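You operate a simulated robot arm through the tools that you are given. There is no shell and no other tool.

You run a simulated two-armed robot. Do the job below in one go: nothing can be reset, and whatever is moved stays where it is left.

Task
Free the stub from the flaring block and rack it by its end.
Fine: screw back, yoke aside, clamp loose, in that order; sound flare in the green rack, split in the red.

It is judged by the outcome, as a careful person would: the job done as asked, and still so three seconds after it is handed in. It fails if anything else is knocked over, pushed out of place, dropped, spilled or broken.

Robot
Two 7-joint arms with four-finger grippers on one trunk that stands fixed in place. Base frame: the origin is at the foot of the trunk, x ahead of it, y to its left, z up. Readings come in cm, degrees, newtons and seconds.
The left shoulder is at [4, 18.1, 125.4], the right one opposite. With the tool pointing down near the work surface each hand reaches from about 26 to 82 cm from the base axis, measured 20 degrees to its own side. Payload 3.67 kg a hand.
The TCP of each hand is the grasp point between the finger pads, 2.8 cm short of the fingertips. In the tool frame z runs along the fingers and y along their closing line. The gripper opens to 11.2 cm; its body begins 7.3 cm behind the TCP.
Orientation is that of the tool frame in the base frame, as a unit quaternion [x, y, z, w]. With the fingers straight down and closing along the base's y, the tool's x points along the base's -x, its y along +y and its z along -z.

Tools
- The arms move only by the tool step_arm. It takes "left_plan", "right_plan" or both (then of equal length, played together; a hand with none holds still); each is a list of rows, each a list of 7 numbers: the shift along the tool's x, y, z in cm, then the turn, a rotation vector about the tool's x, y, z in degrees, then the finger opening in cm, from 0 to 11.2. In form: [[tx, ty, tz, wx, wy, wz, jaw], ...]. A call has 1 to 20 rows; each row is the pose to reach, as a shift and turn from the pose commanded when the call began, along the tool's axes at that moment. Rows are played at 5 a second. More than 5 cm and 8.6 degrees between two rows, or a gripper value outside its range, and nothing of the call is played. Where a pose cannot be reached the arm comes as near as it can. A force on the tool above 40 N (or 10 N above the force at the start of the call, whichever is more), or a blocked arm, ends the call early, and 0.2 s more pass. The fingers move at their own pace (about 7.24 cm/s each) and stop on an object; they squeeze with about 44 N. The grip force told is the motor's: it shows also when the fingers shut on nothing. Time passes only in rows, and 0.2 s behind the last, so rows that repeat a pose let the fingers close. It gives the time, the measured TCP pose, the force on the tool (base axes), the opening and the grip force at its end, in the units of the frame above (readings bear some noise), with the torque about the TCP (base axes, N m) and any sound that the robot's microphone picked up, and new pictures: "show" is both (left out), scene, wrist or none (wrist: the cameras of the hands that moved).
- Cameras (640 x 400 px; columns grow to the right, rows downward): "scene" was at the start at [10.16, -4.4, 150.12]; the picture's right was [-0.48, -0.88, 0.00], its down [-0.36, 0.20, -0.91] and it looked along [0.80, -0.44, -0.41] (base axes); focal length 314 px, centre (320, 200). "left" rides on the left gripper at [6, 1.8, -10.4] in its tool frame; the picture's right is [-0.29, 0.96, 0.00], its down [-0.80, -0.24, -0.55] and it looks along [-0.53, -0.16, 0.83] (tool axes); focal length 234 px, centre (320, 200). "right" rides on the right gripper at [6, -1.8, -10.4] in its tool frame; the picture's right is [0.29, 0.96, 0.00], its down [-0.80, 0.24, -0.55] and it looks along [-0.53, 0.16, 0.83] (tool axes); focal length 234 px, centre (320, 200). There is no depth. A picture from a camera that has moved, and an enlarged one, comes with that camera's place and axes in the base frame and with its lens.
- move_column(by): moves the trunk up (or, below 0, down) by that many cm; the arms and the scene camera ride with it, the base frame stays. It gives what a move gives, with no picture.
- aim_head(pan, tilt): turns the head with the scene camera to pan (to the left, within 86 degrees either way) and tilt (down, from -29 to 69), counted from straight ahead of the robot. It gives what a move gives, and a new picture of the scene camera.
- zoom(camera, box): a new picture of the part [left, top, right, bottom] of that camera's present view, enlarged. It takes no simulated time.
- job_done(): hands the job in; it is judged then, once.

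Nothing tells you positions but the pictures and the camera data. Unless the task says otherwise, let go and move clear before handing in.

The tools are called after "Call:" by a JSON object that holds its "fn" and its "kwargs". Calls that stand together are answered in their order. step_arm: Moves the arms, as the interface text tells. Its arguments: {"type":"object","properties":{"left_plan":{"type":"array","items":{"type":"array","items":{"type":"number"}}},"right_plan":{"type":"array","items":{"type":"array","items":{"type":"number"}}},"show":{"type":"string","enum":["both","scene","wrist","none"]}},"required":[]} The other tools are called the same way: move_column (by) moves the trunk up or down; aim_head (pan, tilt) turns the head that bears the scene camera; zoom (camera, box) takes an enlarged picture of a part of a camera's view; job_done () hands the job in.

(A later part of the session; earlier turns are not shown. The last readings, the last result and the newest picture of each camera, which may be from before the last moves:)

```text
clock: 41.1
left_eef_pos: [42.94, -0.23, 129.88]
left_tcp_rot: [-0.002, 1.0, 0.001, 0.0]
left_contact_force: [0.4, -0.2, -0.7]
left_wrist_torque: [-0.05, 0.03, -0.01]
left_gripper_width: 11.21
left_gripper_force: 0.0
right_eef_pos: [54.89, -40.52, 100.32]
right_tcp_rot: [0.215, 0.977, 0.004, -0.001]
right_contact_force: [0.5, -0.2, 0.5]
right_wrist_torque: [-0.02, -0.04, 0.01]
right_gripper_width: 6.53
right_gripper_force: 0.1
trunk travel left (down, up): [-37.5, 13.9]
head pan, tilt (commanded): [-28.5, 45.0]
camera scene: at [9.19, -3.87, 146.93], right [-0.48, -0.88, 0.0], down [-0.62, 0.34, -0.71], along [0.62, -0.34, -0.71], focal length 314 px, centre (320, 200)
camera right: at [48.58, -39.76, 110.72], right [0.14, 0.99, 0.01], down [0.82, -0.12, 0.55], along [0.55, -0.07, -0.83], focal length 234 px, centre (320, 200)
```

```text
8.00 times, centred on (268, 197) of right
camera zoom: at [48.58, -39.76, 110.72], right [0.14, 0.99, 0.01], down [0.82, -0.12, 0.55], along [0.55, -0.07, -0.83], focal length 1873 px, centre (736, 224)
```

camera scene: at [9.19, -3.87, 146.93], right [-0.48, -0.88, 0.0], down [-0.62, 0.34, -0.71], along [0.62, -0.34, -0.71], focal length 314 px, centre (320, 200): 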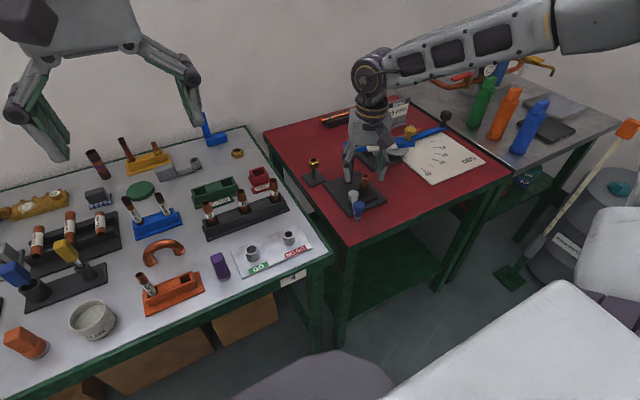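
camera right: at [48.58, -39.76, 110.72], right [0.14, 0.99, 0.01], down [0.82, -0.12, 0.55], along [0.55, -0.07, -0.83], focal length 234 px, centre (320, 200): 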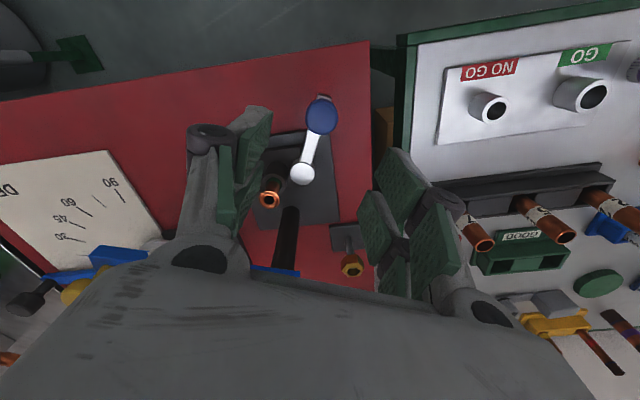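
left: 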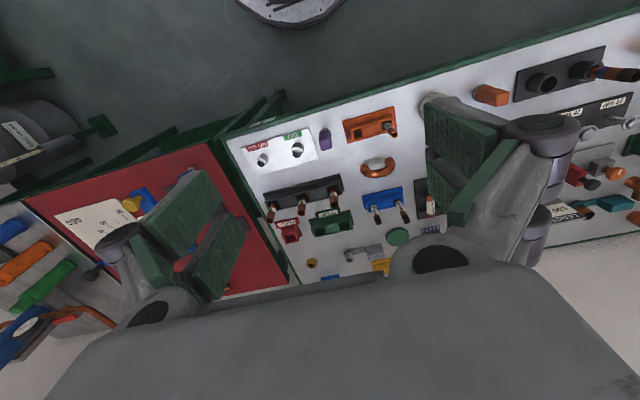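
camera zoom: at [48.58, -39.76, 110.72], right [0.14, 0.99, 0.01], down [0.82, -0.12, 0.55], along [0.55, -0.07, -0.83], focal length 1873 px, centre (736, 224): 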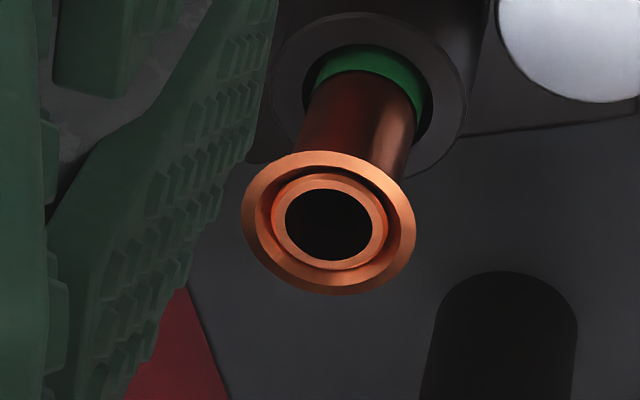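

The flare rim shows as a complete ring from above too, no split seen so far. The blue clamp grip is at about (55.0,-40.5, top 86.9), so I'll descend around it and cage it.

Call:
{"fn": "step_arm", "kwargs": {"right_plan": [[-0.05, -0.02, 4.3, 0.1, -0.05, 0, 6.5], [-0.1, -0.05, 8.6, 0.3, -0.1, 0, 6.5], [-0.15, -0.07, 11.5, 0.43, -0.2, 0, 6.5], [-0.15, -0.07, 12.9, 0.43, -0.2, 0, 6.5], [-0.15, -0.07, 12.9, 0.43, -0.2, 0, 6.5]], "show": "both"}}

Call:
{"fn": "zoom", "kwargs": {"camera": "right", "box": [200, 60, 440, 260]}}

Call:
{"fn": "zoom", "kwargs": {"camera": "scene", "box": [320, 150, 410, 230]}}

```text
clock: 42.3
left_eef_pos: [42.91, -0.24, 129.85]
left_tcp_rot: [-0.002, 1.0, 0.0, -0.001]
left_contact_force: [-0.2, 0.3, 0.5]
left_wrist_torque: [0.0, 0.03, 0.0]
left_gripper_width: 11.22
left_gripper_force: 0.0
right_eef_pos: [54.93, -40.31, 87.33]
right_tcp_rot: [0.215, 0.977, -0.001, 0.001]
right_contact_force: [-0.7, -0.8, 0.3]
right_wrist_torque: [0.02, 0.0, -0.06]
right_gripper_width: 6.48
right_gripper_force: 0.0
trunk travel left (down, up): [-37.5, 13.9]
head pan, tilt (commanded): [-28.5, 45.0]
camera scene: at [9.18, -3.86, 146.93], right [-0.48, -0.88, 0.0], down [-0.62, 0.34, -0.71], along [0.62, -0.34, -0.71], focal length 314 px, centre (320, 200)
camera right: at [48.65, -39.62, 97.8], right [0.14, 0.99, 0.0], down [0.82, -0.12, 0.55], along [0.55, -0.08, -0.83], focal length 234 px, centre (320, 200)
```

scene: 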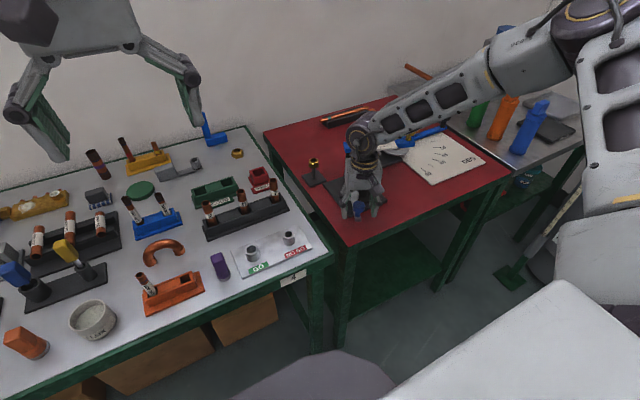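
right: 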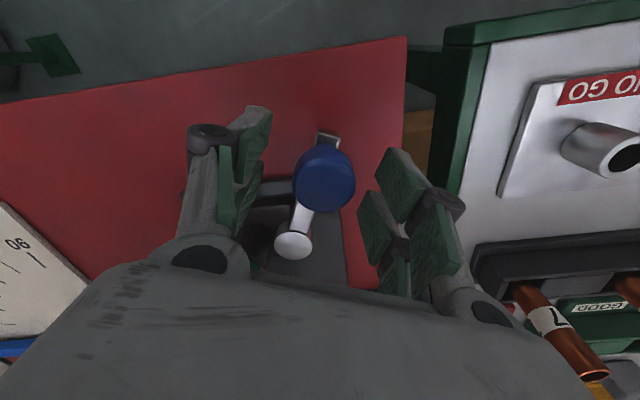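

```text
2.00 times, centred on (320, 160) of right
camera zoom: at [48.65, -39.62, 97.8], right [0.14, 0.99, 0.0], down [0.82, -0.12, 0.55], along [0.55, -0.08, -0.83], focal length 468 px, centre (320, 280)
```

zoom: 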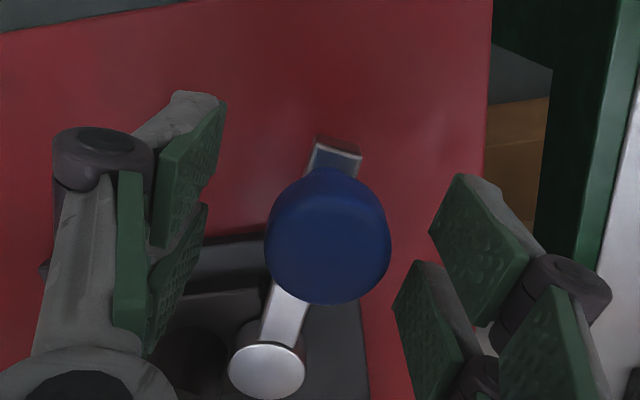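

```text
5.00 times, centred on (365, 190) of scene
camera zoom: at [9.18, -3.86, 146.93], right [-0.48, -0.88, 0.0], down [-0.62, 0.34, -0.71], along [0.62, -0.34, -0.71], focal length 1572 px, centre (95, 250)
```

zoom: 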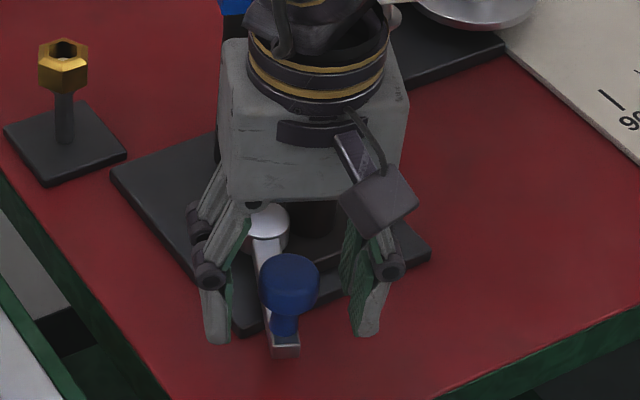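

The blue grip is straddled. I'll close loosely and try a gentle counter-clockwise (−y) push first, watching the force.

Call:
{"fn": "step_arm", "kwargs": {"right_plan": [[0, 0, 0, 0, 0, 0, 3.8], [0, 0, 0, 0, 0, 0, 3.8], [0, 0, 0, 0, 0, 0, 3.8], [0, -0.4, 0, 0, 0, 0, 3.8], [0, -0.7, 0, 0, 0, 0, 3.8], [0, -1.0, 0, 0, 0, 0, 3.8], [0, -1.0, 0, 0, 0, 0, 3.8]], "show": "wrist"}}

Call:
{"fn": "zoom", "kwargs": {"camera": "scene", "box": [320, 150, 410, 230]}}

```text
clock: 43.9
left_eef_pos: [43.08, -0.08, 129.72]
left_tcp_rot: [-0.002, 1.0, -0.001, -0.001]
left_contact_force: [0.0, 0.2, 0.4]
left_wrist_torque: [-0.01, -0.02, -0.03]
left_gripper_width: 11.22
left_gripper_force: 0.0
right_eef_pos: [54.8, -41.06, 87.4]
right_tcp_rot: [0.215, 0.977, -0.001, -0.001]
right_contact_force: [3.0, 14.6, -4.0]
right_wrist_torque: [-0.01, -0.03, 0.0]
right_gripper_width: 4.56
right_gripper_force: 7.3
trunk travel left (down, up): [-37.5, 13.9]
head pan, tilt (commanded): [-28.5, 45.0]
camera right: at [48.42, -40.3, 97.82], right [0.14, 0.99, 0.0], down [0.82, -0.12, 0.55], along [0.55, -0.08, -0.83], focal length 234 px, centre (320, 200)
```

right: 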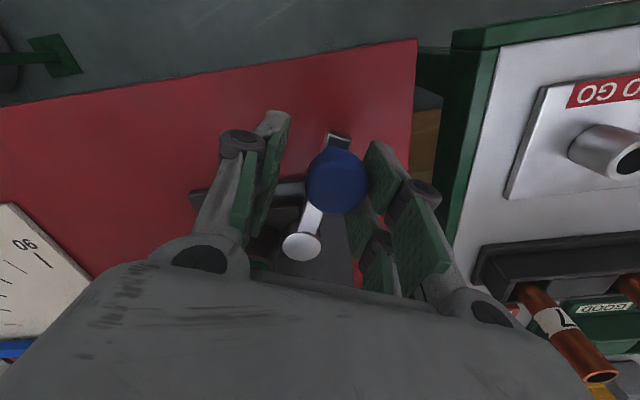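

```text
5.00 times, centred on (365, 190) of scene
camera zoom: at [9.3, -3.68, 146.92], right [-0.48, -0.88, 0.0], down [-0.62, 0.34, -0.71], along [0.62, -0.34, -0.71], focal length 1572 px, centre (95, 250)
```

zoom: 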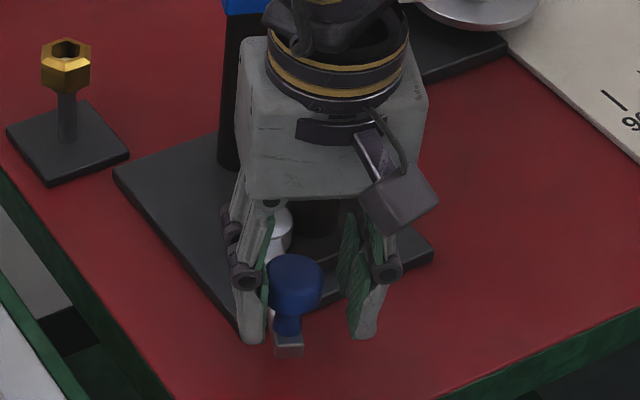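

It resists counter-clockwise at 15 N without moving. I'll try the other way (clockwise, +y) equally gently.

Call:
{"fn": "step_arm", "kwargs": {"right_plan": [[0, 0.6, 0, 0, 0, 0, 3.8], [0, 1.2, 0, 0, 0, 0, 3.8], [0, 1.7, 0, 0, 0, 0, 3.8], [0, 2.1, 0, 0, 0, 0, 3.8], [0, 2.1, 0, 0, 0, 0, 3.8]], "show": "wrist"}}

Call:
{"fn": "zoom", "kwargs": {"camera": "scene", "box": [320, 150, 410, 230]}}

```text
clock: 45.1
left_eef_pos: [42.91, -0.37, 129.94]
left_tcp_rot: [-0.002, 1.0, 0.001, 0.0]
left_contact_force: [-0.3, -0.1, 0.3]
left_wrist_torque: [0.0, 0.0, 0.04]
left_gripper_width: 11.2
left_gripper_force: 0.1
right_eef_pos: [55.42, -39.41, 87.37]
right_tcp_rot: [0.216, 0.976, -0.001, 0.0]
right_contact_force: [-1.4, -2.2, -0.7]
right_wrist_torque: [-0.02, 0.01, -0.03]
right_gripper_width: 3.94
right_gripper_force: 1.3
trunk travel left (down, up): [-37.5, 13.9]
head pan, tilt (commanded): [-28.5, 45.0]
camera right: at [49.26, -38.67, 97.86], right [0.14, 0.99, 0.0], down [0.82, -0.12, 0.55], along [0.55, -0.08, -0.83], focal length 234 px, centre (320, 200)
```

right: 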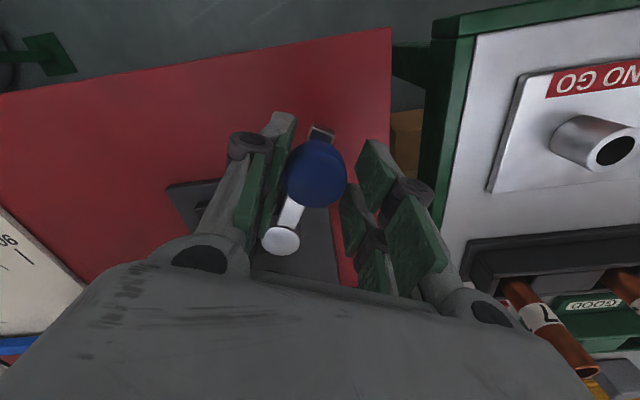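

```text
5.00 times, centred on (365, 190) of scene
camera zoom: at [9.19, -3.88, 146.93], right [-0.48, -0.88, 0.0], down [-0.62, 0.34, -0.71], along [0.62, -0.34, -0.71], focal length 1572 px, centre (95, 250)
```

zoom: 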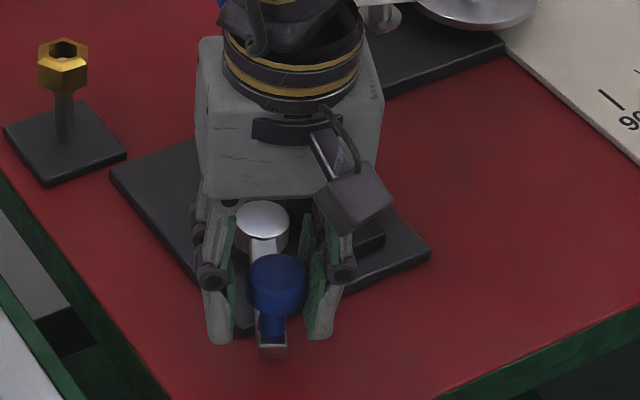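

The lever moves clockwise with almost no force, so that is the loosening direction. I'll swing it on along its arc.

Call:
{"fn": "step_arm", "kwargs": {"right_plan": [[-0.09, 0.73, 0, 0, 0, 5.4, 3.8], [-0.26, 1.44, 0, 0, 0, 10.8, 3.8], [-0.47, 2.14, 0, 0, 0, 16.2, 3.8], [-0.76, 2.81, 0, 0, 0, 21.7, 3.8], [-1.09, 3.46, 0, 0, 0, 27.1, 3.8], [-1.49, 4.08, 0, 0, 0, 32.5, 3.8], [-1.49, 4.08, 0, 0, 0, 32.5, 3.8]], "show": "wrist"}}

Call:
{"fn": "zoom", "kwargs": {"camera": "scene", "box": [320, 150, 410, 230]}}

```text
clock: 46.7
left_eef_pos: [43.04, -0.27, 129.75]
left_tcp_rot: [-0.002, 1.0, 0.0, 0.0]
left_contact_force: [0.1, 0.5, 0.0]
left_wrist_torque: [-0.01, -0.02, 0.03]
left_gripper_width: 11.19
left_gripper_force: 0.0
right_eef_pos: [58.55, -36.21, 87.17]
right_tcp_rot: [0.481, 0.877, -0.001, 0.0]
right_contact_force: [0.2, 0.1, 0.1]
right_wrist_torque: [0.0, 0.0, -0.03]
right_gripper_width: 3.8
right_gripper_force: 0.0
trunk travel left (down, up): [-37.5, 13.9]
head pan, tilt (commanded): [-28.5, 45.0]
camera right: at [53.8, -32.4, 97.81], right [0.65, 0.76, 0.0], down [0.63, -0.54, 0.55], along [0.42, -0.36, -0.83], focal length 234 px, centre (320, 200)
```

right: 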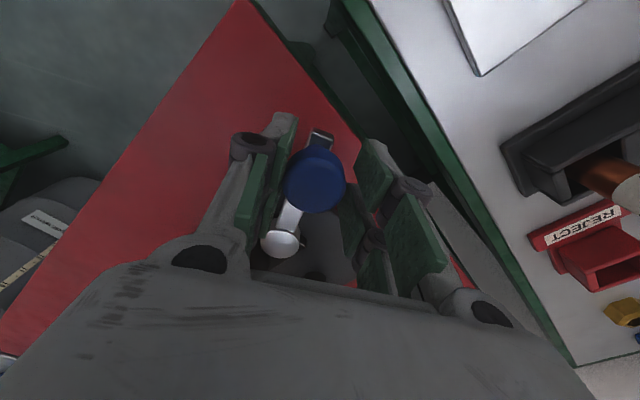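

```text
5.00 times, centred on (365, 190) of scene
camera zoom: at [9.19, -3.87, 146.93], right [-0.48, -0.88, 0.0], down [-0.62, 0.34, -0.71], along [0.62, -0.34, -0.71], focal length 1572 px, centre (95, 250)
```

zoom: 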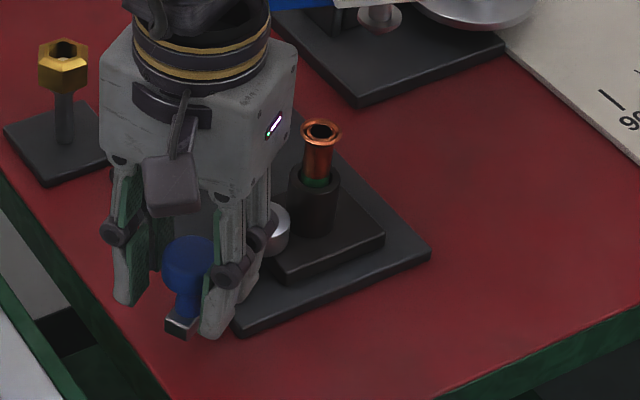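

It moves freely. Continuing to about 90° of lever position.

Call:
{"fn": "step_arm", "kwargs": {"right_plan": [[-0.06, 0.73, 0, 0, 0, 5.4, 3.8], [-0.19, 1.45, 0, 0, 0, 10.8, 3.8], [-0.38, 2.16, 0, 0, 0, 16.2, 3.8], [-0.63, 2.85, 0, 0, 0, 21.7, 3.8], [-0.94, 3.52, 0, 0, 0, 27.1, 3.8], [-1.3, 4.15, 0, 0, 0, 32.5, 3.8], [-1.3, 4.15, 0, 0, 0, 32.5, 3.8]], "show": "wrist"}}

Call:
{"fn": "zoom", "kwargs": {"camera": "scene", "box": [320, 150, 410, 230]}}

```text
clock: 48.3
left_eef_pos: [42.78, -0.37, 129.82]
left_tcp_rot: [-0.002, 1.0, 0.0, 0.0]
left_contact_force: [0.0, 0.5, -0.3]
left_wrist_torque: [0.01, 0.02, 0.01]
left_gripper_width: 11.22
left_gripper_force: 0.1
right_eef_pos: [62.58, -35.47, 87.44]
right_tcp_rot: [0.707, 0.707, -0.002, 0.0]
right_contact_force: [-7.4, -3.7, -0.9]
right_wrist_torque: [-0.01, 0.04, 0.02]
right_gripper_width: 4.16
right_gripper_force: 3.5
trunk travel left (down, up): [-37.5, 13.9]
head pan, tilt (commanded): [-28.5, 45.0]
camera right: at [60.78, -29.5, 97.78], right [0.96, 0.29, 0.0], down [0.24, -0.8, 0.56], along [0.16, -0.53, -0.83], focal length 234 px, centre (320, 200)
```

right: 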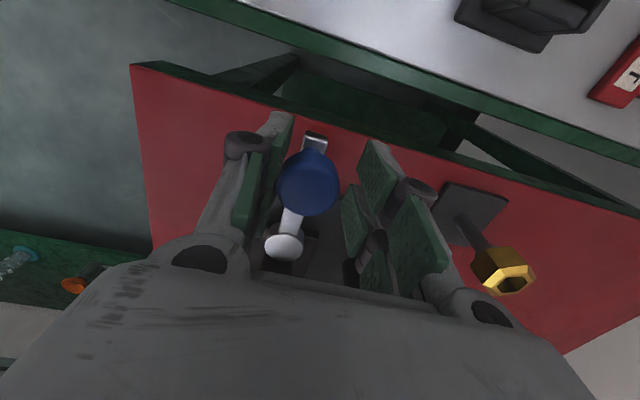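

```text
5.00 times, centred on (365, 190) of scene
camera zoom: at [9.12, -3.92, 146.93], right [-0.48, -0.88, 0.0], down [-0.62, 0.34, -0.71], along [0.62, -0.34, -0.71], focal length 1572 px, centre (95, 250)
```

zoom: 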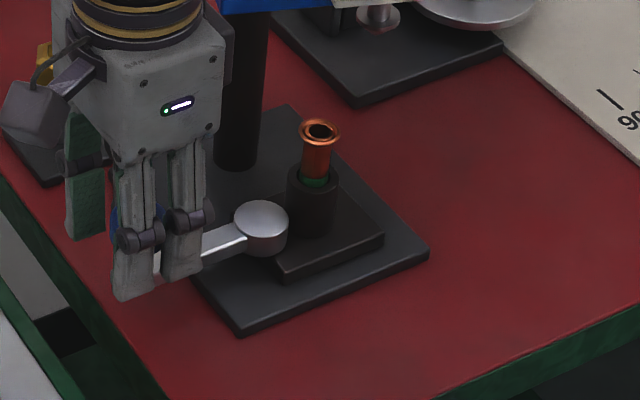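

The lever has reached its open stop, so the clamp should be loose. I'll release it, lift clear, and look over everything.

Call:
{"fn": "step_arm", "kwargs": {"right_plan": [[0, -0.15, 0, 0, 0, 0, 6.5], [0, -0.15, 0, 0, 0, 0, 6.5], [0, -0.15, -4, 0, 0, 0, 6.5], [0, -0.15, -8.5, 0, 0, 0, 6.5], [0, -0.15, -13, 0, 0, 0, 6.5], [0, -0.15, -17.5, 0, 0, 0, 6.5], [0, -0.15, -17.5, 0, 0, 0, 6.5]], "show": "both"}}

Call:
{"fn": "zoom", "kwargs": {"camera": "scene", "box": [325, 150, 405, 230]}}

Call:
{"fn": "zoom", "kwargs": {"camera": "scene", "box": [180, 155, 300, 245]}}

Call:
{"fn": "zoom", "kwargs": {"camera": "left", "box": [250, 160, 370, 260]}}

```text
clock: 49.9
left_eef_pos: [42.97, -0.34, 129.85]
left_tcp_rot: [-0.001, 1.0, 0.001, 0.0]
left_contact_force: [0.6, -0.3, 0.4]
left_wrist_torque: [-0.03, 0.03, -0.02]
left_gripper_width: 11.17
left_gripper_force: 0.2
right_eef_pos: [62.67, -35.16, 104.86]
right_tcp_rot: [0.706, 0.708, -0.001, -0.001]
right_contact_force: [-0.5, -0.4, -0.4]
right_wrist_torque: [0.05, 0.02, -0.03]
right_gripper_width: 6.49
right_gripper_force: 0.0
trunk travel left (down, up): [-37.5, 13.9]
head pan, tilt (commanded): [-28.5, 45.0]
camera scene: at [9.26, -3.89, 146.92], right [-0.48, -0.88, 0.0], down [-0.62, 0.34, -0.71], along [0.62, -0.34, -0.71], focal length 314 px, centre (320, 200)
camera right: at [60.87, -29.22, 115.26], right [0.96, 0.29, 0.0], down [0.24, -0.8, 0.56], along [0.16, -0.53, -0.83], focal length 234 px, centre (320, 200)
```

scene: 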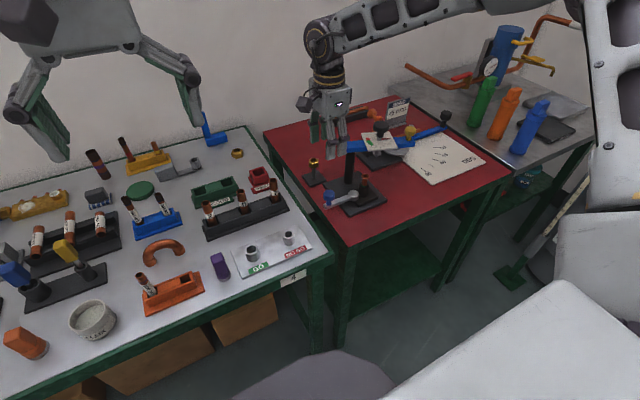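
right: 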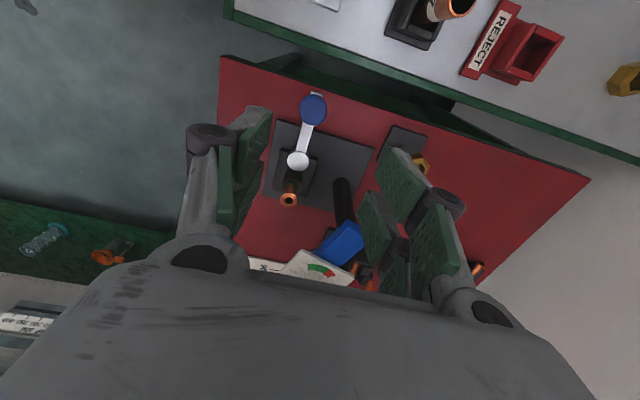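

```text
5.00 times, centred on (365, 190) of scene
camera zoom: at [9.26, -3.89, 146.92], right [-0.48, -0.88, 0.0], down [-0.62, 0.34, -0.71], along [0.62, -0.34, -0.71], focal length 1572 px, centre (95, 250)
```

zoom: 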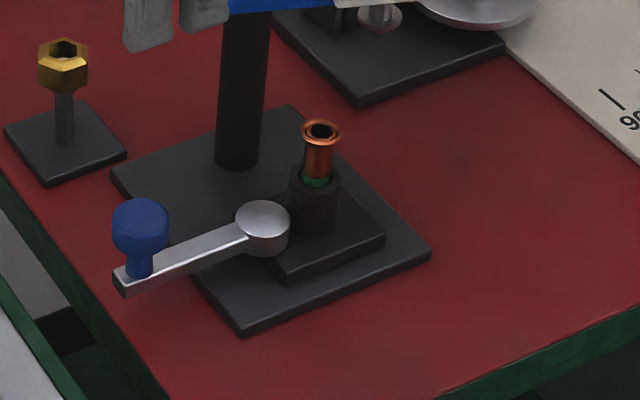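

```text
4.44 times, centred on (240, 200) of scene
camera zoom: at [9.26, -3.89, 146.92], right [-0.48, -0.88, 0.0], down [-0.62, 0.34, -0.71], along [0.62, -0.34, -0.71], focal length 1397 px, centre (676, 200)
```

zoom: 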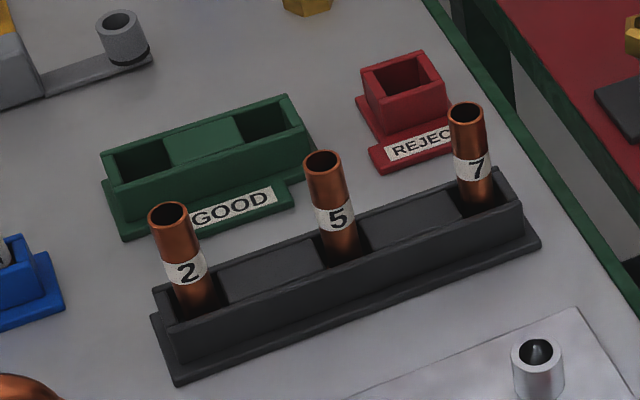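

```text
4.00 times, centred on (310, 210) of left
camera zoom: at [37.0, 1.58, 140.18], right [0.28, 0.96, 0.0], down [0.8, -0.24, 0.55], along [0.53, -0.16, -0.83], focal length 937 px, centre (360, 160)
```

zoom: 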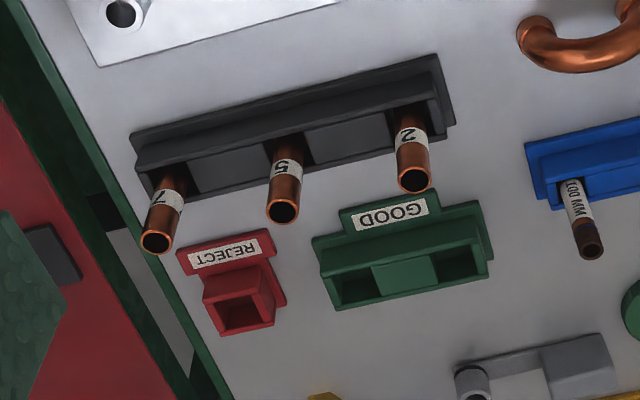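

The lever sits open, the yoke is aside, and both racks are clearly seen: green slots near (84.9,-13) and (83.2,-4.7), red near (86.2,-23.4). Now I'll inspect the flare from this new angle for any split.

Call:
{"fn": "zoom", "kwargs": {"camera": "right", "box": [264, 178, 314, 218]}}

Call:
{"fn": "zoom", "kwargs": {"camera": "scene", "box": [356, 170, 376, 185]}}

```text
10.00 times, centred on (289, 198) of right
camera zoom: at [60.87, -29.22, 115.26], right [0.96, 0.29, 0.0], down [0.24, -0.8, 0.56], along [0.16, -0.53, -0.83], focal length 2342 px, centre (630, 220)
```

zoom: 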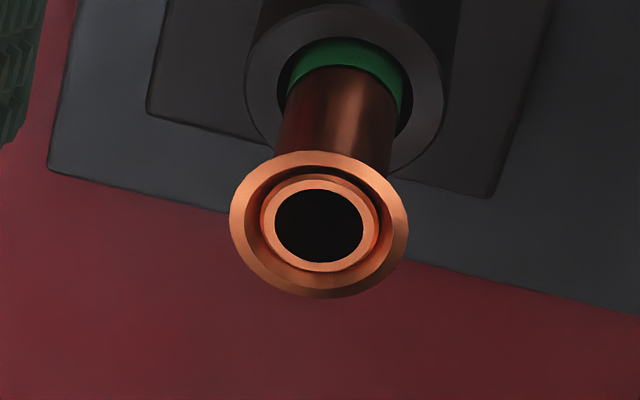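

```text
16.00 times, centred on (366, 178) of scene
camera zoom: at [9.26, -3.89, 146.92], right [-0.48, -0.88, 0.0], down [-0.62, 0.34, -0.71], along [0.62, -0.34, -0.71], focal length 5029 px, centre (-416, 560)
```

zoom: 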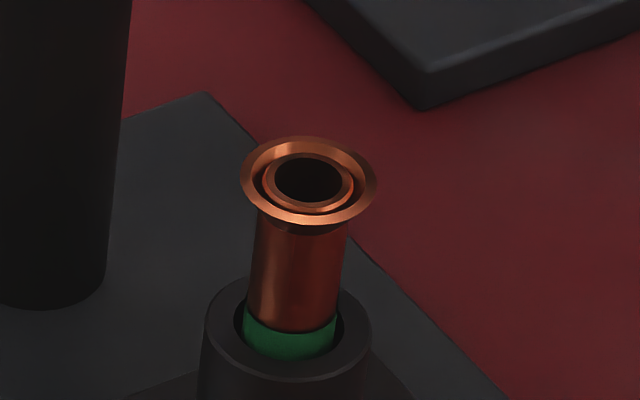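

The rim is a continuous ring from three directions, so I judge the flare sound (green rack). Next I'll raise the hand and lower the trunk some, to gain reach for the far racks.

Call:
{"fn": "step_arm", "kwargs": {"right_plan": [[0, 0, -4.5, 0, 0, 0, 8], [0, 0, -9, 0, 0, 0, 8], [0, 0, -13.5, 0, 0, 0, 8], [0, 0, -16, 0, 0, 0, 8], [0, 0, -16, 0, 0, 0, 8]], "show": "none"}}

Call:
{"fn": "move_column", "kwargs": {"by": -15}}

```text
clock: 51.1
left_eef_pos: [42.9, -0.38, 129.84]
left_tcp_rot: [-0.001, 1.0, 0.0, -0.001]
left_contact_force: [0.6, 0.0, 0.5]
left_wrist_torque: [0.01, 0.01, 0.03]
left_gripper_width: 11.22
left_gripper_force: 0.1
right_eef_pos: [62.77, -35.24, 120.91]
right_tcp_rot: [0.707, 0.707, 0.0, 0.001]
right_contact_force: [-0.2, -0.9, 1.0]
right_wrist_torque: [0.0, -0.02, 0.0]
right_gripper_width: 8.0
right_gripper_force: 0.1
trunk travel left (down, up): [-37.5, 13.9]
head pan, tilt (commanded): [-28.5, 45.0]
```

```text
clock: 52.8
left_eef_pos: [43.07, -0.18, 114.94]
left_tcp_rot: [-0.002, 1.0, -0.001, 0.0]
left_contact_force: [-0.2, -0.2, -0.2]
left_wrist_torque: [0.04, -0.01, 0.02]
left_gripper_width: 11.2
left_gripper_force: 0.1
right_eef_pos: [62.65, -35.2, 106.1]
right_tcp_rot: [0.706, 0.708, 0.0, 0.001]
right_contact_force: [-0.6, -0.1, 0.1]
right_wrist_torque: [0.02, 0.02, 0.01]
right_gripper_width: 8.0
right_gripper_force: 0.0
trunk travel left (down, up): [-22.5, 28.9]
head pan, tilt (commanded): [-28.5, 45.0]
```

I'll first move the idle left hand out of the way, then test whether the right hand can reach over the green rack with the tool pointing down.

Call:
{"fn": "step_arm", "kwargs": {"left_plan": [[1, 4, -0.6, 0, 0, 0, 8], [2, 8, -1.2, 0, 0, 0, 6], [3, 12, -1.8, 0, 0, 0, 4], [4, 16, -2.4, 0, 0, 0, 4], [5, 20, -3, 0, 0, 0, 4], [6, 24, -3.5, 0, 0, 0, 4], [6, 28, -4, 0, 0, 0, 4], [6, 28, -4, 0, 0, 0, 4]], "show": "none"}}

Call:
{"fn": "step_arm", "kwargs": {"right_plan": [[1.85, 1.85, 0, 0, 0, -7.5, 8], [3.7, 3.7, 0, 0, 0, -15, 8], [5.55, 5.56, 0, 0, 0, -22.5, 8], [7.4, 7.42, 0, 0, 0, -30, 8], [9.25, 9.27, 0, 0, 0, -37.5, 8], [11.1, 11.12, 0, 0, 0, -45, 8], [12.95, 12.98, 0, 0, 0, -52.5, 8], [14.8, 14.83, 0, 0, 0, -60, 8], [16.65, 16.69, 0, 0, 0, -67.5, 8], [18.5, 18.54, 0, 0, 0, -75, 8], [20.35, 20.4, 0, 0, 0, -82.5, 8], [22.2, 22.25, 0, 0, 0, -90, 8], [22.2, 22.25, 0, 0, 0, -90, 8]], "show": "both"}}

```text
clock: 54.6
left_eef_pos: [36.8, 27.69, 118.9]
left_tcp_rot: [-0.001, 1.0, 0.0, 0.0]
left_contact_force: [0.3, -0.1, -1.0]
left_wrist_torque: [0.03, 0.0, 0.0]
left_gripper_width: 3.97
left_gripper_force: 0.1
right_eef_pos: [62.61, -35.25, 105.88]
right_tcp_rot: [0.707, 0.708, -0.001, 0.001]
right_contact_force: [0.7, -0.1, 0.0]
right_wrist_torque: [0.01, 0.01, -0.02]
right_gripper_width: 7.99
right_gripper_force: 0.0
trunk travel left (down, up): [-22.5, 28.9]
head pan, tilt (commanded): [-28.5, 45.0]
```

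```text
clock: 57.4
left_eef_pos: [36.7, 27.83, 119.03]
left_tcp_rot: [-0.001, 1.0, -0.001, 0.0]
left_contact_force: [-0.3, 0.1, -0.6]
left_wrist_torque: [0.0, 0.01, 0.04]
left_gripper_width: 4.0
left_gripper_force: 0.0
right_eef_pos: [67.75, -22.9, 103.65]
right_tcp_rot: [-0.001, 1.0, 0.0, 0.001]
right_contact_force: [0.7, 0.6, 0.8]
right_wrist_torque: [0.0, 0.01, 0.03]
right_gripper_width: 8.02
right_gripper_force: 0.1
right hand out of reach, approached as far as the arm can: row 4, 5, 6, 7, 8, 9, 10, 11, 12, 13
trunk travel left (down, up): [-22.5, 28.9]
head pan, tilt (commanded): [-28.5, 45.0]
camera scene: at [9.19, -3.84, 132.05], right [-0.48, -0.88, 0.0], down [-0.62, 0.34, -0.71], along [0.62, -0.34, -0.71], focal length 314 px, centre (320, 200)
camera right: at [61.67, -24.84, 113.97], right [-0.29, 0.96, 0.0], down [0.8, 0.24, 0.55], along [0.53, 0.16, -0.83], focal length 234 px, centre (320, 200)
```

scene: 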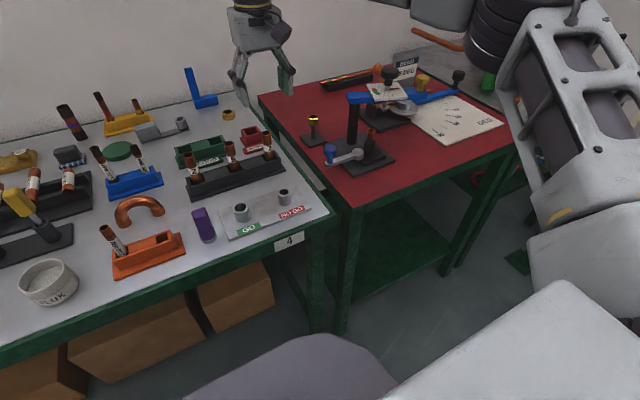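
right: 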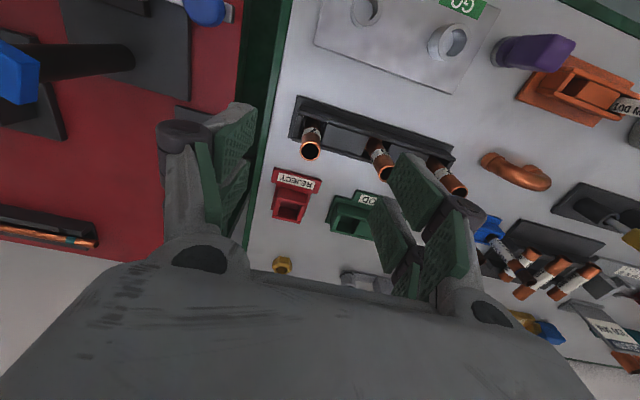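

With the trunk lowered, tool-down reach is short here; tilting the hand outward should extend it. I'll test an outward tilt of 30° while moving (empty) toward a point above the green slot.

Call:
{"fn": "step_arm", "kwargs": {"right_plan": [[0, 0, 0, 0, -6, 0, 6], [0, 0, 0, 0, -12, 0, 6], [-2.1, 1.2, 0, 0, -18, 0, 6], [-4.3, 2.5, 0.5, 0, -24, 0, 6], [-6.4, 3.7, 1, 0, -30, 0, 6], [-8.6, 5, 1.5, 0, -30, 0, 6], [-10.7, 6.2, 2, 0, -30, 0, 6], [-12.9, 7.5, 2.5, 0, -30, 0, 6], [-15, 8.7, 3, 0, -30, 0, 6], [-17.15, 9.9, 3.5, 0, -30, 0, 6], [-17.15, 9.9, 3.5, 0, -30, 0, 6]], "show": "both"}}

```text
clock: 59.8
left_eef_pos: [36.75, 27.87, 119.04]
left_tcp_rot: [-0.002, 1.0, -0.001, 0.0]
left_contact_force: [0.5, -0.2, -0.1]
left_wrist_torque: [0.01, 0.04, 0.01]
left_gripper_width: 4.02
left_gripper_force: 0.0
right_eef_pos: [76.66, -18.97, 101.14]
right_tcp_rot: [-0.001, 0.966, 0.0, 0.259]
right_contact_force: [-0.3, 0.0, -1.3]
right_wrist_torque: [-0.01, -0.01, -0.01]
right_gripper_width: 5.99
right_gripper_force: 0.0
right hand out of reach, approached as far as the arm can: row 6, 7, 8, 9, 10, 11
trunk travel left (down, up): [-22.5, 28.9]
head pan, tilt (commanded): [-28.5, 45.0]
camera scene: at [9.21, -3.84, 132.05], right [-0.48, -0.88, 0.0], down [-0.62, 0.34, -0.71], along [0.62, -0.34, -0.71], focal length 314 px, centre (320, 200)
camera right: at [66.07, -20.97, 107.22], right [-0.25, 0.96, -0.15], down [0.41, 0.24, 0.88], along [0.88, 0.16, -0.46], focal length 234 px, centre (320, 200)
```

scene: 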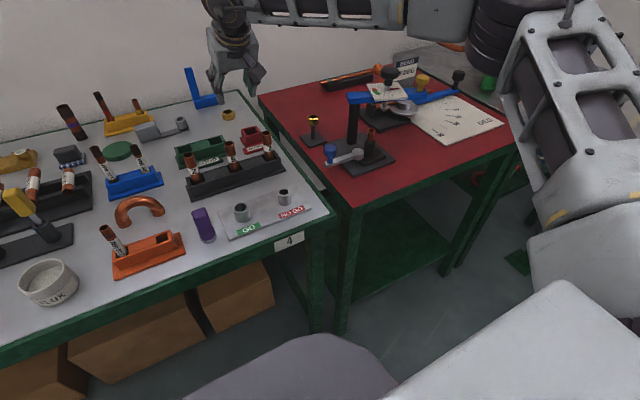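
right: 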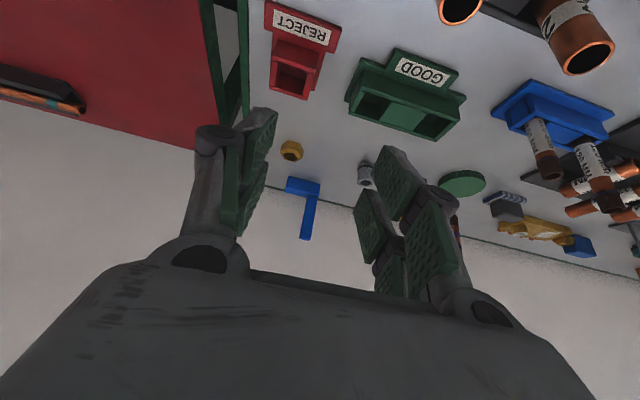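

The lowered trunk limits reach. I'll bring the trunk back up and test the same tilted approach from there.

Call:
{"fn": "move_column", "kwargs": {"by": 15}}

Call:
{"fn": "step_arm", "kwargs": {"right_plan": [[0, 0, 0, 0, 0, 0, 6], [0, 0, 0, 0, 0, 0, 6]], "show": "none"}}

```text
clock: 61.6
left_eef_pos: [36.82, 27.7, 133.96]
left_tcp_rot: [-0.002, 1.0, 0.0, 0.0]
left_contact_force: [0.1, -0.8, -0.4]
left_wrist_torque: [0.0, 0.0, 0.01]
left_gripper_width: 4.01
left_gripper_force: 0.0
right_eef_pos: [76.51, -18.99, 115.92]
right_tcp_rot: [-0.002, 0.966, 0.0, 0.258]
right_contact_force: [0.5, -0.8, 0.2]
right_wrist_torque: [-0.01, 0.0, -0.01]
right_gripper_width: 6.01
right_gripper_force: 0.0
trunk travel left (down, up): [-37.5, 13.9]
head pan, tilt (commanded): [-28.5, 45.0]
```

```text
clock: 62.2
left_eef_pos: [36.88, 27.94, 133.99]
left_tcp_rot: [-0.002, 1.0, -0.001, 0.0]
left_contact_force: [0.5, 0.4, 0.4]
left_wrist_torque: [0.01, -0.02, -0.01]
left_gripper_width: 4.02
left_gripper_force: 0.1
right_eef_pos: [76.51, -18.98, 116.11]
right_tcp_rot: [-0.001, 0.966, -0.001, 0.259]
right_contact_force: [0.2, 1.1, 0.1]
right_wrist_torque: [-0.02, 0.0, 0.04]
right_gripper_width: 6.02
right_gripper_force: 0.1
trunk travel left (down, up): [-37.5, 13.9]
head pan, tilt (commanded): [-28.5, 45.0]
```

Now descending along a tilted line toward a point above the green slot, still empty, to learn the reach.

Call:
{"fn": "step_arm", "kwargs": {"right_plan": [[0.29, 1, 3.3, 0, 0, 0, 6], [0.58, 2, 6.6, 0, 0, 0, 6], [0.87, 3, 9.9, 0, 0, 0, 6], [1.15, 4, 13.2, 0, 0, 0, 6], [1.44, 5, 16.5, 0, 0, 0, 6], [1.73, 6, 19.79, 0, 0, 0, 6], [1.73, 6, 19.79, 0, 0, 0, 6]], "show": "both"}}

```text
clock: 63.8
left_eef_pos: [36.71, 27.77, 133.95]
left_tcp_rot: [-0.002, 1.0, -0.001, -0.001]
left_contact_force: [-0.7, 0.0, -0.7]
left_wrist_torque: [0.01, 0.01, -0.01]
left_gripper_width: 3.99
left_gripper_force: 0.0
right_eef_pos: [74.64, -20.67, 103.03]
right_tcp_rot: [-0.002, 0.966, 0.0, 0.26]
right_contact_force: [0.0, -0.2, 0.2]
right_wrist_torque: [0.0, 0.02, -0.02]
right_gripper_width: 6.01
right_gripper_force: 0.1
right hand out of reach, approached as far as the arm can: row 1, 2, 3, 4, 5, 6, 7
trunk travel left (down, up): [-37.5, 13.9]
head pan, tilt (commanded): [-28.5, 45.0]
camera scene: at [9.2, -3.84, 146.93], right [-0.48, -0.88, 0.0], down [-0.62, 0.34, -0.71], along [0.62, -0.34, -0.71], focal length 314 px, centre (320, 200)
camera right: at [64.16, -22.63, 109.06], right [-0.25, 0.96, -0.15], down [0.41, 0.24, 0.88], along [0.88, 0.16, -0.45], focal length 234 px, centre (320, 200)
```

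scene: 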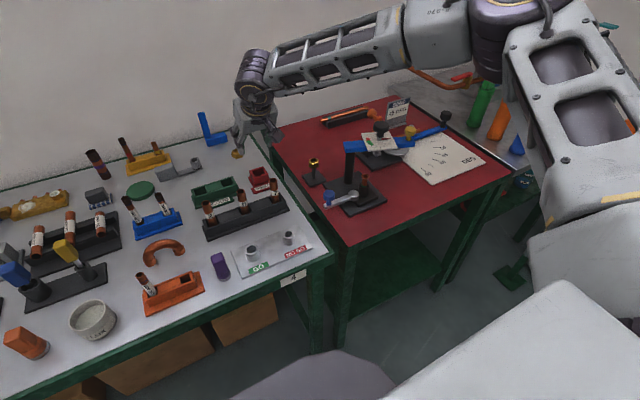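
right: 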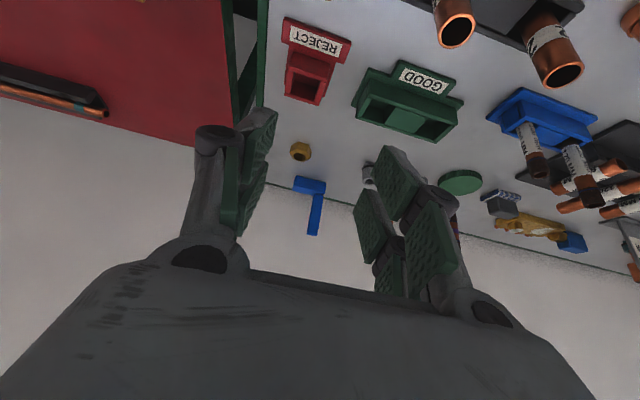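

The rack location is confirmed (~84–85, −13) but the arm stops short there. I'll look at the right arm's posture to see what limits it.

Call:
{"fn": "aim_head", "kwargs": {"pan": -60, "tilt": 20}}

Call:
{"fn": "aim_head", "kwargs": {"pan": -15, "tilt": 25}}

```text
clock: 64.7
left_eef_pos: [36.79, 27.75, 134.02]
left_tcp_rot: [-0.002, 1.0, -0.001, 0.0]
left_contact_force: [-0.1, 1.1, 0.0]
left_wrist_torque: [0.01, 0.03, 0.01]
left_gripper_width: 4.02
left_gripper_force: 0.0
right_eef_pos: [74.51, -20.7, 103.04]
right_tcp_rot: [-0.001, 0.966, 0.0, 0.259]
right_contact_force: [-0.2, 0.6, 1.1]
right_wrist_torque: [-0.02, 0.04, -0.01]
right_gripper_width: 5.99
right_gripper_force: 0.1
trunk travel left (down, up): [-37.5, 13.9]
head pan, tilt (commanded): [-60.0, 20.0]
camera scene: at [6.72, -8.02, 150.79], right [-0.87, -0.5, 0.0], down [-0.17, 0.3, -0.94], along [0.47, -0.81, -0.34], focal length 314 px, centre (320, 200)
```

scene: 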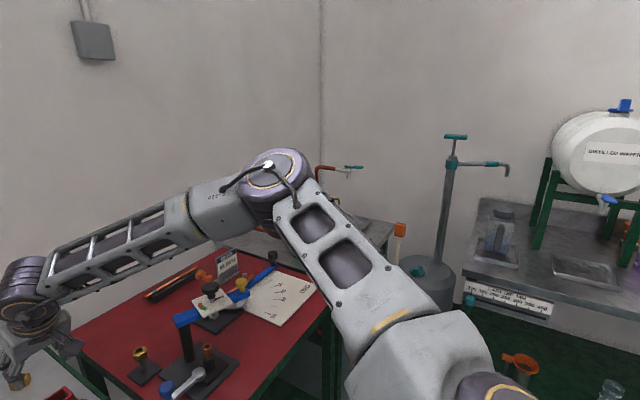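

```text
clock: 65.8
left_eef_pos: [36.75, 27.82, 133.9]
left_tcp_rot: [-0.001, 1.0, -0.001, 0.0]
left_contact_force: [0.4, -0.4, 0.2]
left_wrist_torque: [0.01, 0.0, 0.0]
left_gripper_width: 4.0
left_gripper_force: 0.0
right_eef_pos: [74.64, -20.69, 103.04]
right_tcp_rot: [-0.001, 0.966, -0.001, 0.259]
right_contact_force: [-0.5, 0.2, 0.6]
right_wrist_torque: [-0.04, 0.02, 0.02]
right_gripper_width: 6.0
right_gripper_force: 0.1
trunk travel left (down, up): [-37.5, 13.9]
head pan, tilt (commanded): [-15.0, 25.0]
camera scene: at [10.95, -2.36, 149.98], right [-0.26, -0.97, 0.0], down [-0.41, 0.11, -0.91], along [0.88, -0.24, -0.42], focal length 314 px, centre (320, 200)
```

scene: 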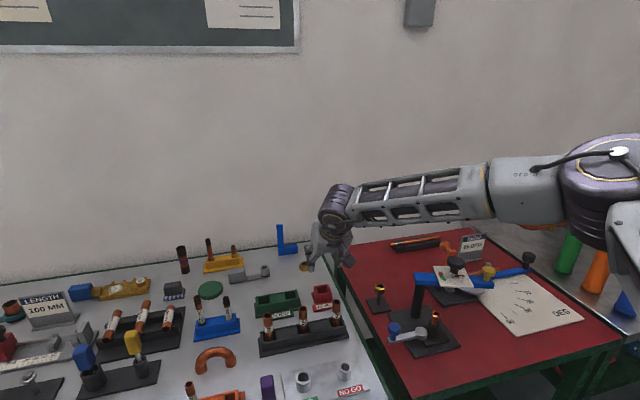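

The elbow is well bent, so distance isn't the limit; a wrist joint probably is. I'll straighten the tool to vertical with the hand turned about +45° and then test extending from there.

Call:
{"fn": "step_arm", "kwargs": {"right_plan": [[0.1, -1.04, -0.56, 1.68, 4.06, 6.27, 6], [0.21, -2.09, -1.11, 3.36, 8.11, 12.54, 6], [0.32, -3.13, -1.67, 5.04, 12.17, 18.8, 6], [0.43, -4.17, -2.23, 6.72, 16.23, 25.1, 6], [0.54, -5.21, -2.79, 8.4, 20.3, 31.36, 6], [0.64, -6.26, -3.34, 10.1, 24.3, 37.6, 6], [0.75, -7.3, -3.9, 11.76, 28.4, 43.9, 6], [0.75, -7.3, -3.9, 11.76, 28.4, 43.9, 6]], "show": "none"}}

```text
clock: 67.7
left_eef_pos: [36.71, 27.88, 133.92]
left_tcp_rot: [-0.002, 1.0, -0.001, 0.0]
left_contact_force: [0.0, 0.7, -0.5]
left_wrist_torque: [0.0, 0.0, 0.01]
left_gripper_width: 4.01
left_gripper_force: 0.0
right_eef_pos: [69.94, -28.51, 106.63]
right_tcp_rot: [0.382, 0.924, -0.001, 0.001]
right_contact_force: [-0.9, -0.6, -0.5]
right_wrist_torque: [-0.03, -0.04, 0.02]
right_gripper_width: 5.98
right_gripper_force: 0.0
right hand out of reach, approached as far as the arm can: row 2, 3, 4, 5, 6, 7, 8
trunk travel left (down, up): [-37.5, 13.9]
head pan, tilt (commanded): [-15.0, 25.0]
```

Vertical reach at this height also stops near x≈70, but the spec says lower is better. I'll test a lower point near (77,−28,92), clear of the stubs.

Call:
{"fn": "step_arm", "kwargs": {"right_plan": [[0, 0, 3, 0, 0, 0, 5], [-1, 0.8, 5.5, 0, 0, 0, 5], [-3.18, 2.47, 8.6, 0, 0, 0, 5], [-3.9, 3.9, 11.6, 0, 0, 0, 5], [-4.64, 5.35, 14.6, 0, 0, 0, 5], [-4.64, 5.35, 14.6, 0, 0, 0, 5]], "show": "scene"}}

```text
clock: 69.0
left_eef_pos: [36.8, 27.9, 133.94]
left_tcp_rot: [-0.002, 1.0, -0.001, 0.001]
left_contact_force: [0.3, 0.3, -0.4]
left_wrist_torque: [-0.01, 0.0, 0.0]
left_gripper_width: 4.0
left_gripper_force: 0.1
right_eef_pos: [67.72, -31.22, 97.06]
right_tcp_rot: [0.381, 0.924, -0.001, 0.002]
right_contact_force: [0.5, 0.0, 0.2]
right_wrist_torque: [0.02, 0.0, -0.01]
right_gripper_width: 5.01
right_gripper_force: 0.1
right hand out of reach, approached as far as the arm can: row 1, 2, 3, 4, 5, 6
trunk travel left (down, up): [-37.5, 13.9]
head pan, tilt (commanded): [-15.0, 25.0]
camera scene: at [10.95, -2.35, 149.99], right [-0.26, -0.97, 0.0], down [-0.41, 0.11, -0.91], along [0.88, -0.23, -0.42], focal length 314 px, centre (320, 200)
```

scene: 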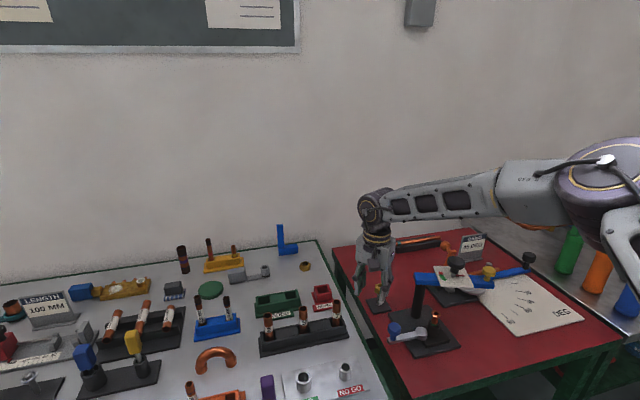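

Still stuck at a similar radius from the elbow, so the elbow isn't moving in. I'll test whether turning the hand (θ≈135°) frees the wrist and lets the arm extend.

Call:
{"fn": "step_arm", "kwargs": {"right_plan": [[0.5, -0.5, -1.5, 0, 0, 7.5, 5], [1, -1, -3, 0, 0, 15, 5], [1, -1, -3, 0, 0, 22.5, 5], [1, -1, -3, 0, 0, 30, 5], [1, -1, -3, 0, 0, 37.5, 5], [1, -1, -3, 0, 0, 45, 5], [1, -1, -3, 0, 0, 52.5, 5], [1, -1, -3, 0, 0, 60, 5], [1, -1, -3, 0, 0, 67.5, 5], [1, -1, -3, 0, 0, 75, 5], [1, -1, -3, 0, 0, 82.5, 5], [1, -1, -3, 0, 0, 90, 5], [-0.5, 0.5, -3, 0, 0, 90, 5], [-2, 2, -3, 0, 0, 90, 5], [-3.5, 3.5, -3, 0, 0, 90, 5], [-5, 5, -3, 0, 0, 90, 5], [-6.5, 6.5, -3, 0, 0, 90, 5], [-6.5, 6.5, -3, 0, 0, 90, 5]], "show": "scene"}}

```text
clock: 72.8
left_eef_pos: [36.78, 27.93, 133.9]
left_tcp_rot: [-0.001, 1.0, -0.001, 0.0]
left_contact_force: [-0.2, -0.2, 0.6]
left_wrist_torque: [0.02, -0.01, -0.02]
left_gripper_width: 3.99
left_gripper_force: 0.0
right_eef_pos: [70.16, -32.96, 102.31]
right_tcp_rot: [0.923, 0.384, 0.0, 0.0]
right_contact_force: [0.1, 1.1, 0.4]
right_wrist_torque: [0.0, 0.01, 0.0]
right_gripper_width: 5.0
right_gripper_force: 0.1
right hand out of reach, approached as far as the arm can: row 14, 15, 16, 17, 18
trunk travel left (down, up): [-37.5, 13.9]
head pan, tilt (commanded): [-15.0, 25.0]
camera scene: at [10.95, -2.35, 149.98], right [-0.26, -0.97, 0.0], down [-0.41, 0.11, -0.91], along [0.88, -0.23, -0.42], focal length 314 px, centre (320, 200)
```

scene: 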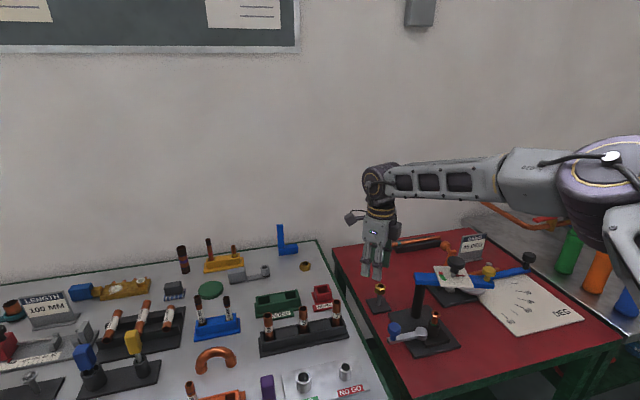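

Turning the hand doesn't change the limit; the upper arm seems pinned. I'll look at the shoulder and elbow directly to understand the posture.

Call:
{"fn": "aim_head", "kwargs": {"pan": -80, "tilt": 45}}

Call:
{"fn": "aim_head", "kwargs": {"pan": 80, "tilt": 40}}

```text
clock: 74.2
left_eef_pos: [36.86, 27.85, 133.89]
left_tcp_rot: [-0.001, 1.0, -0.001, -0.001]
left_contact_force: [0.4, 0.7, 0.3]
left_wrist_torque: [0.03, -0.01, -0.02]
left_gripper_width: 4.0
left_gripper_force: 0.0
right_eef_pos: [70.32, -32.88, 102.11]
right_tcp_rot: [0.923, 0.384, 0.001, 0.002]
right_contact_force: [0.0, -0.6, -0.2]
right_wrist_torque: [0.0, 0.0, -0.01]
right_gripper_width: 5.01
right_gripper_force: 0.0
trunk travel left (down, up): [-37.5, 13.9]
head pan, tilt (commanded): [-80.0, 45.0]
camera scene: at [3.47, -7.98, 146.93], right [-0.98, -0.17, 0.0], down [-0.12, 0.7, -0.71], along [0.12, -0.7, -0.71], focal length 314 px, centre (320, 200)
```

scene: 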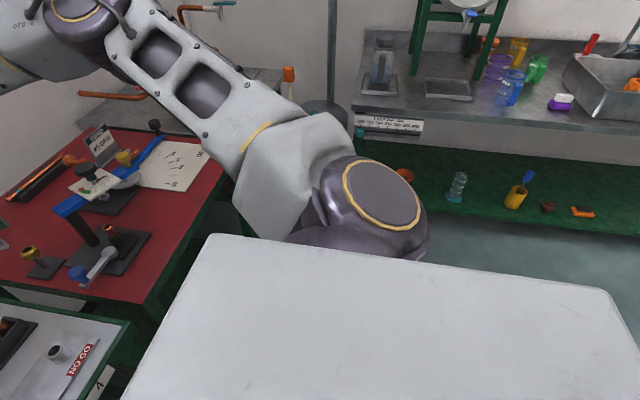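

```text
clock: 76.7
left_eef_pos: [36.75, 27.75, 133.96]
left_tcp_rot: [-0.001, 1.0, -0.001, 0.0]
left_contact_force: [0.3, -0.9, 0.6]
left_wrist_torque: [-0.02, 0.01, 0.01]
left_gripper_width: 4.01
left_gripper_force: 0.1
right_eef_pos: [70.15, -32.96, 102.15]
right_tcp_rot: [0.923, 0.384, 0.0, 0.002]
right_contact_force: [0.1, 0.2, 0.4]
right_wrist_torque: [-0.02, 0.01, -0.01]
right_gripper_width: 5.02
right_gripper_force: 0.2
trunk travel left (down, up): [-37.5, 13.9]
head pan, tilt (commanded): [80.0, 40.0]
camera scene: at [3.53, 8.4, 147.65], right [0.98, -0.17, 0.0], down [-0.11, -0.63, -0.77], along [0.13, 0.75, -0.64], focal length 314 px, centre (320, 200)
```

scene: 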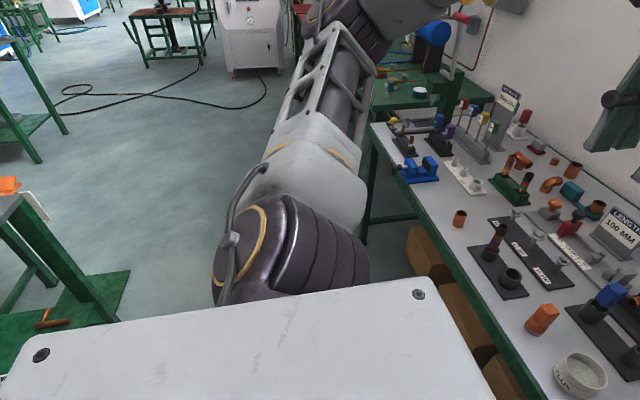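

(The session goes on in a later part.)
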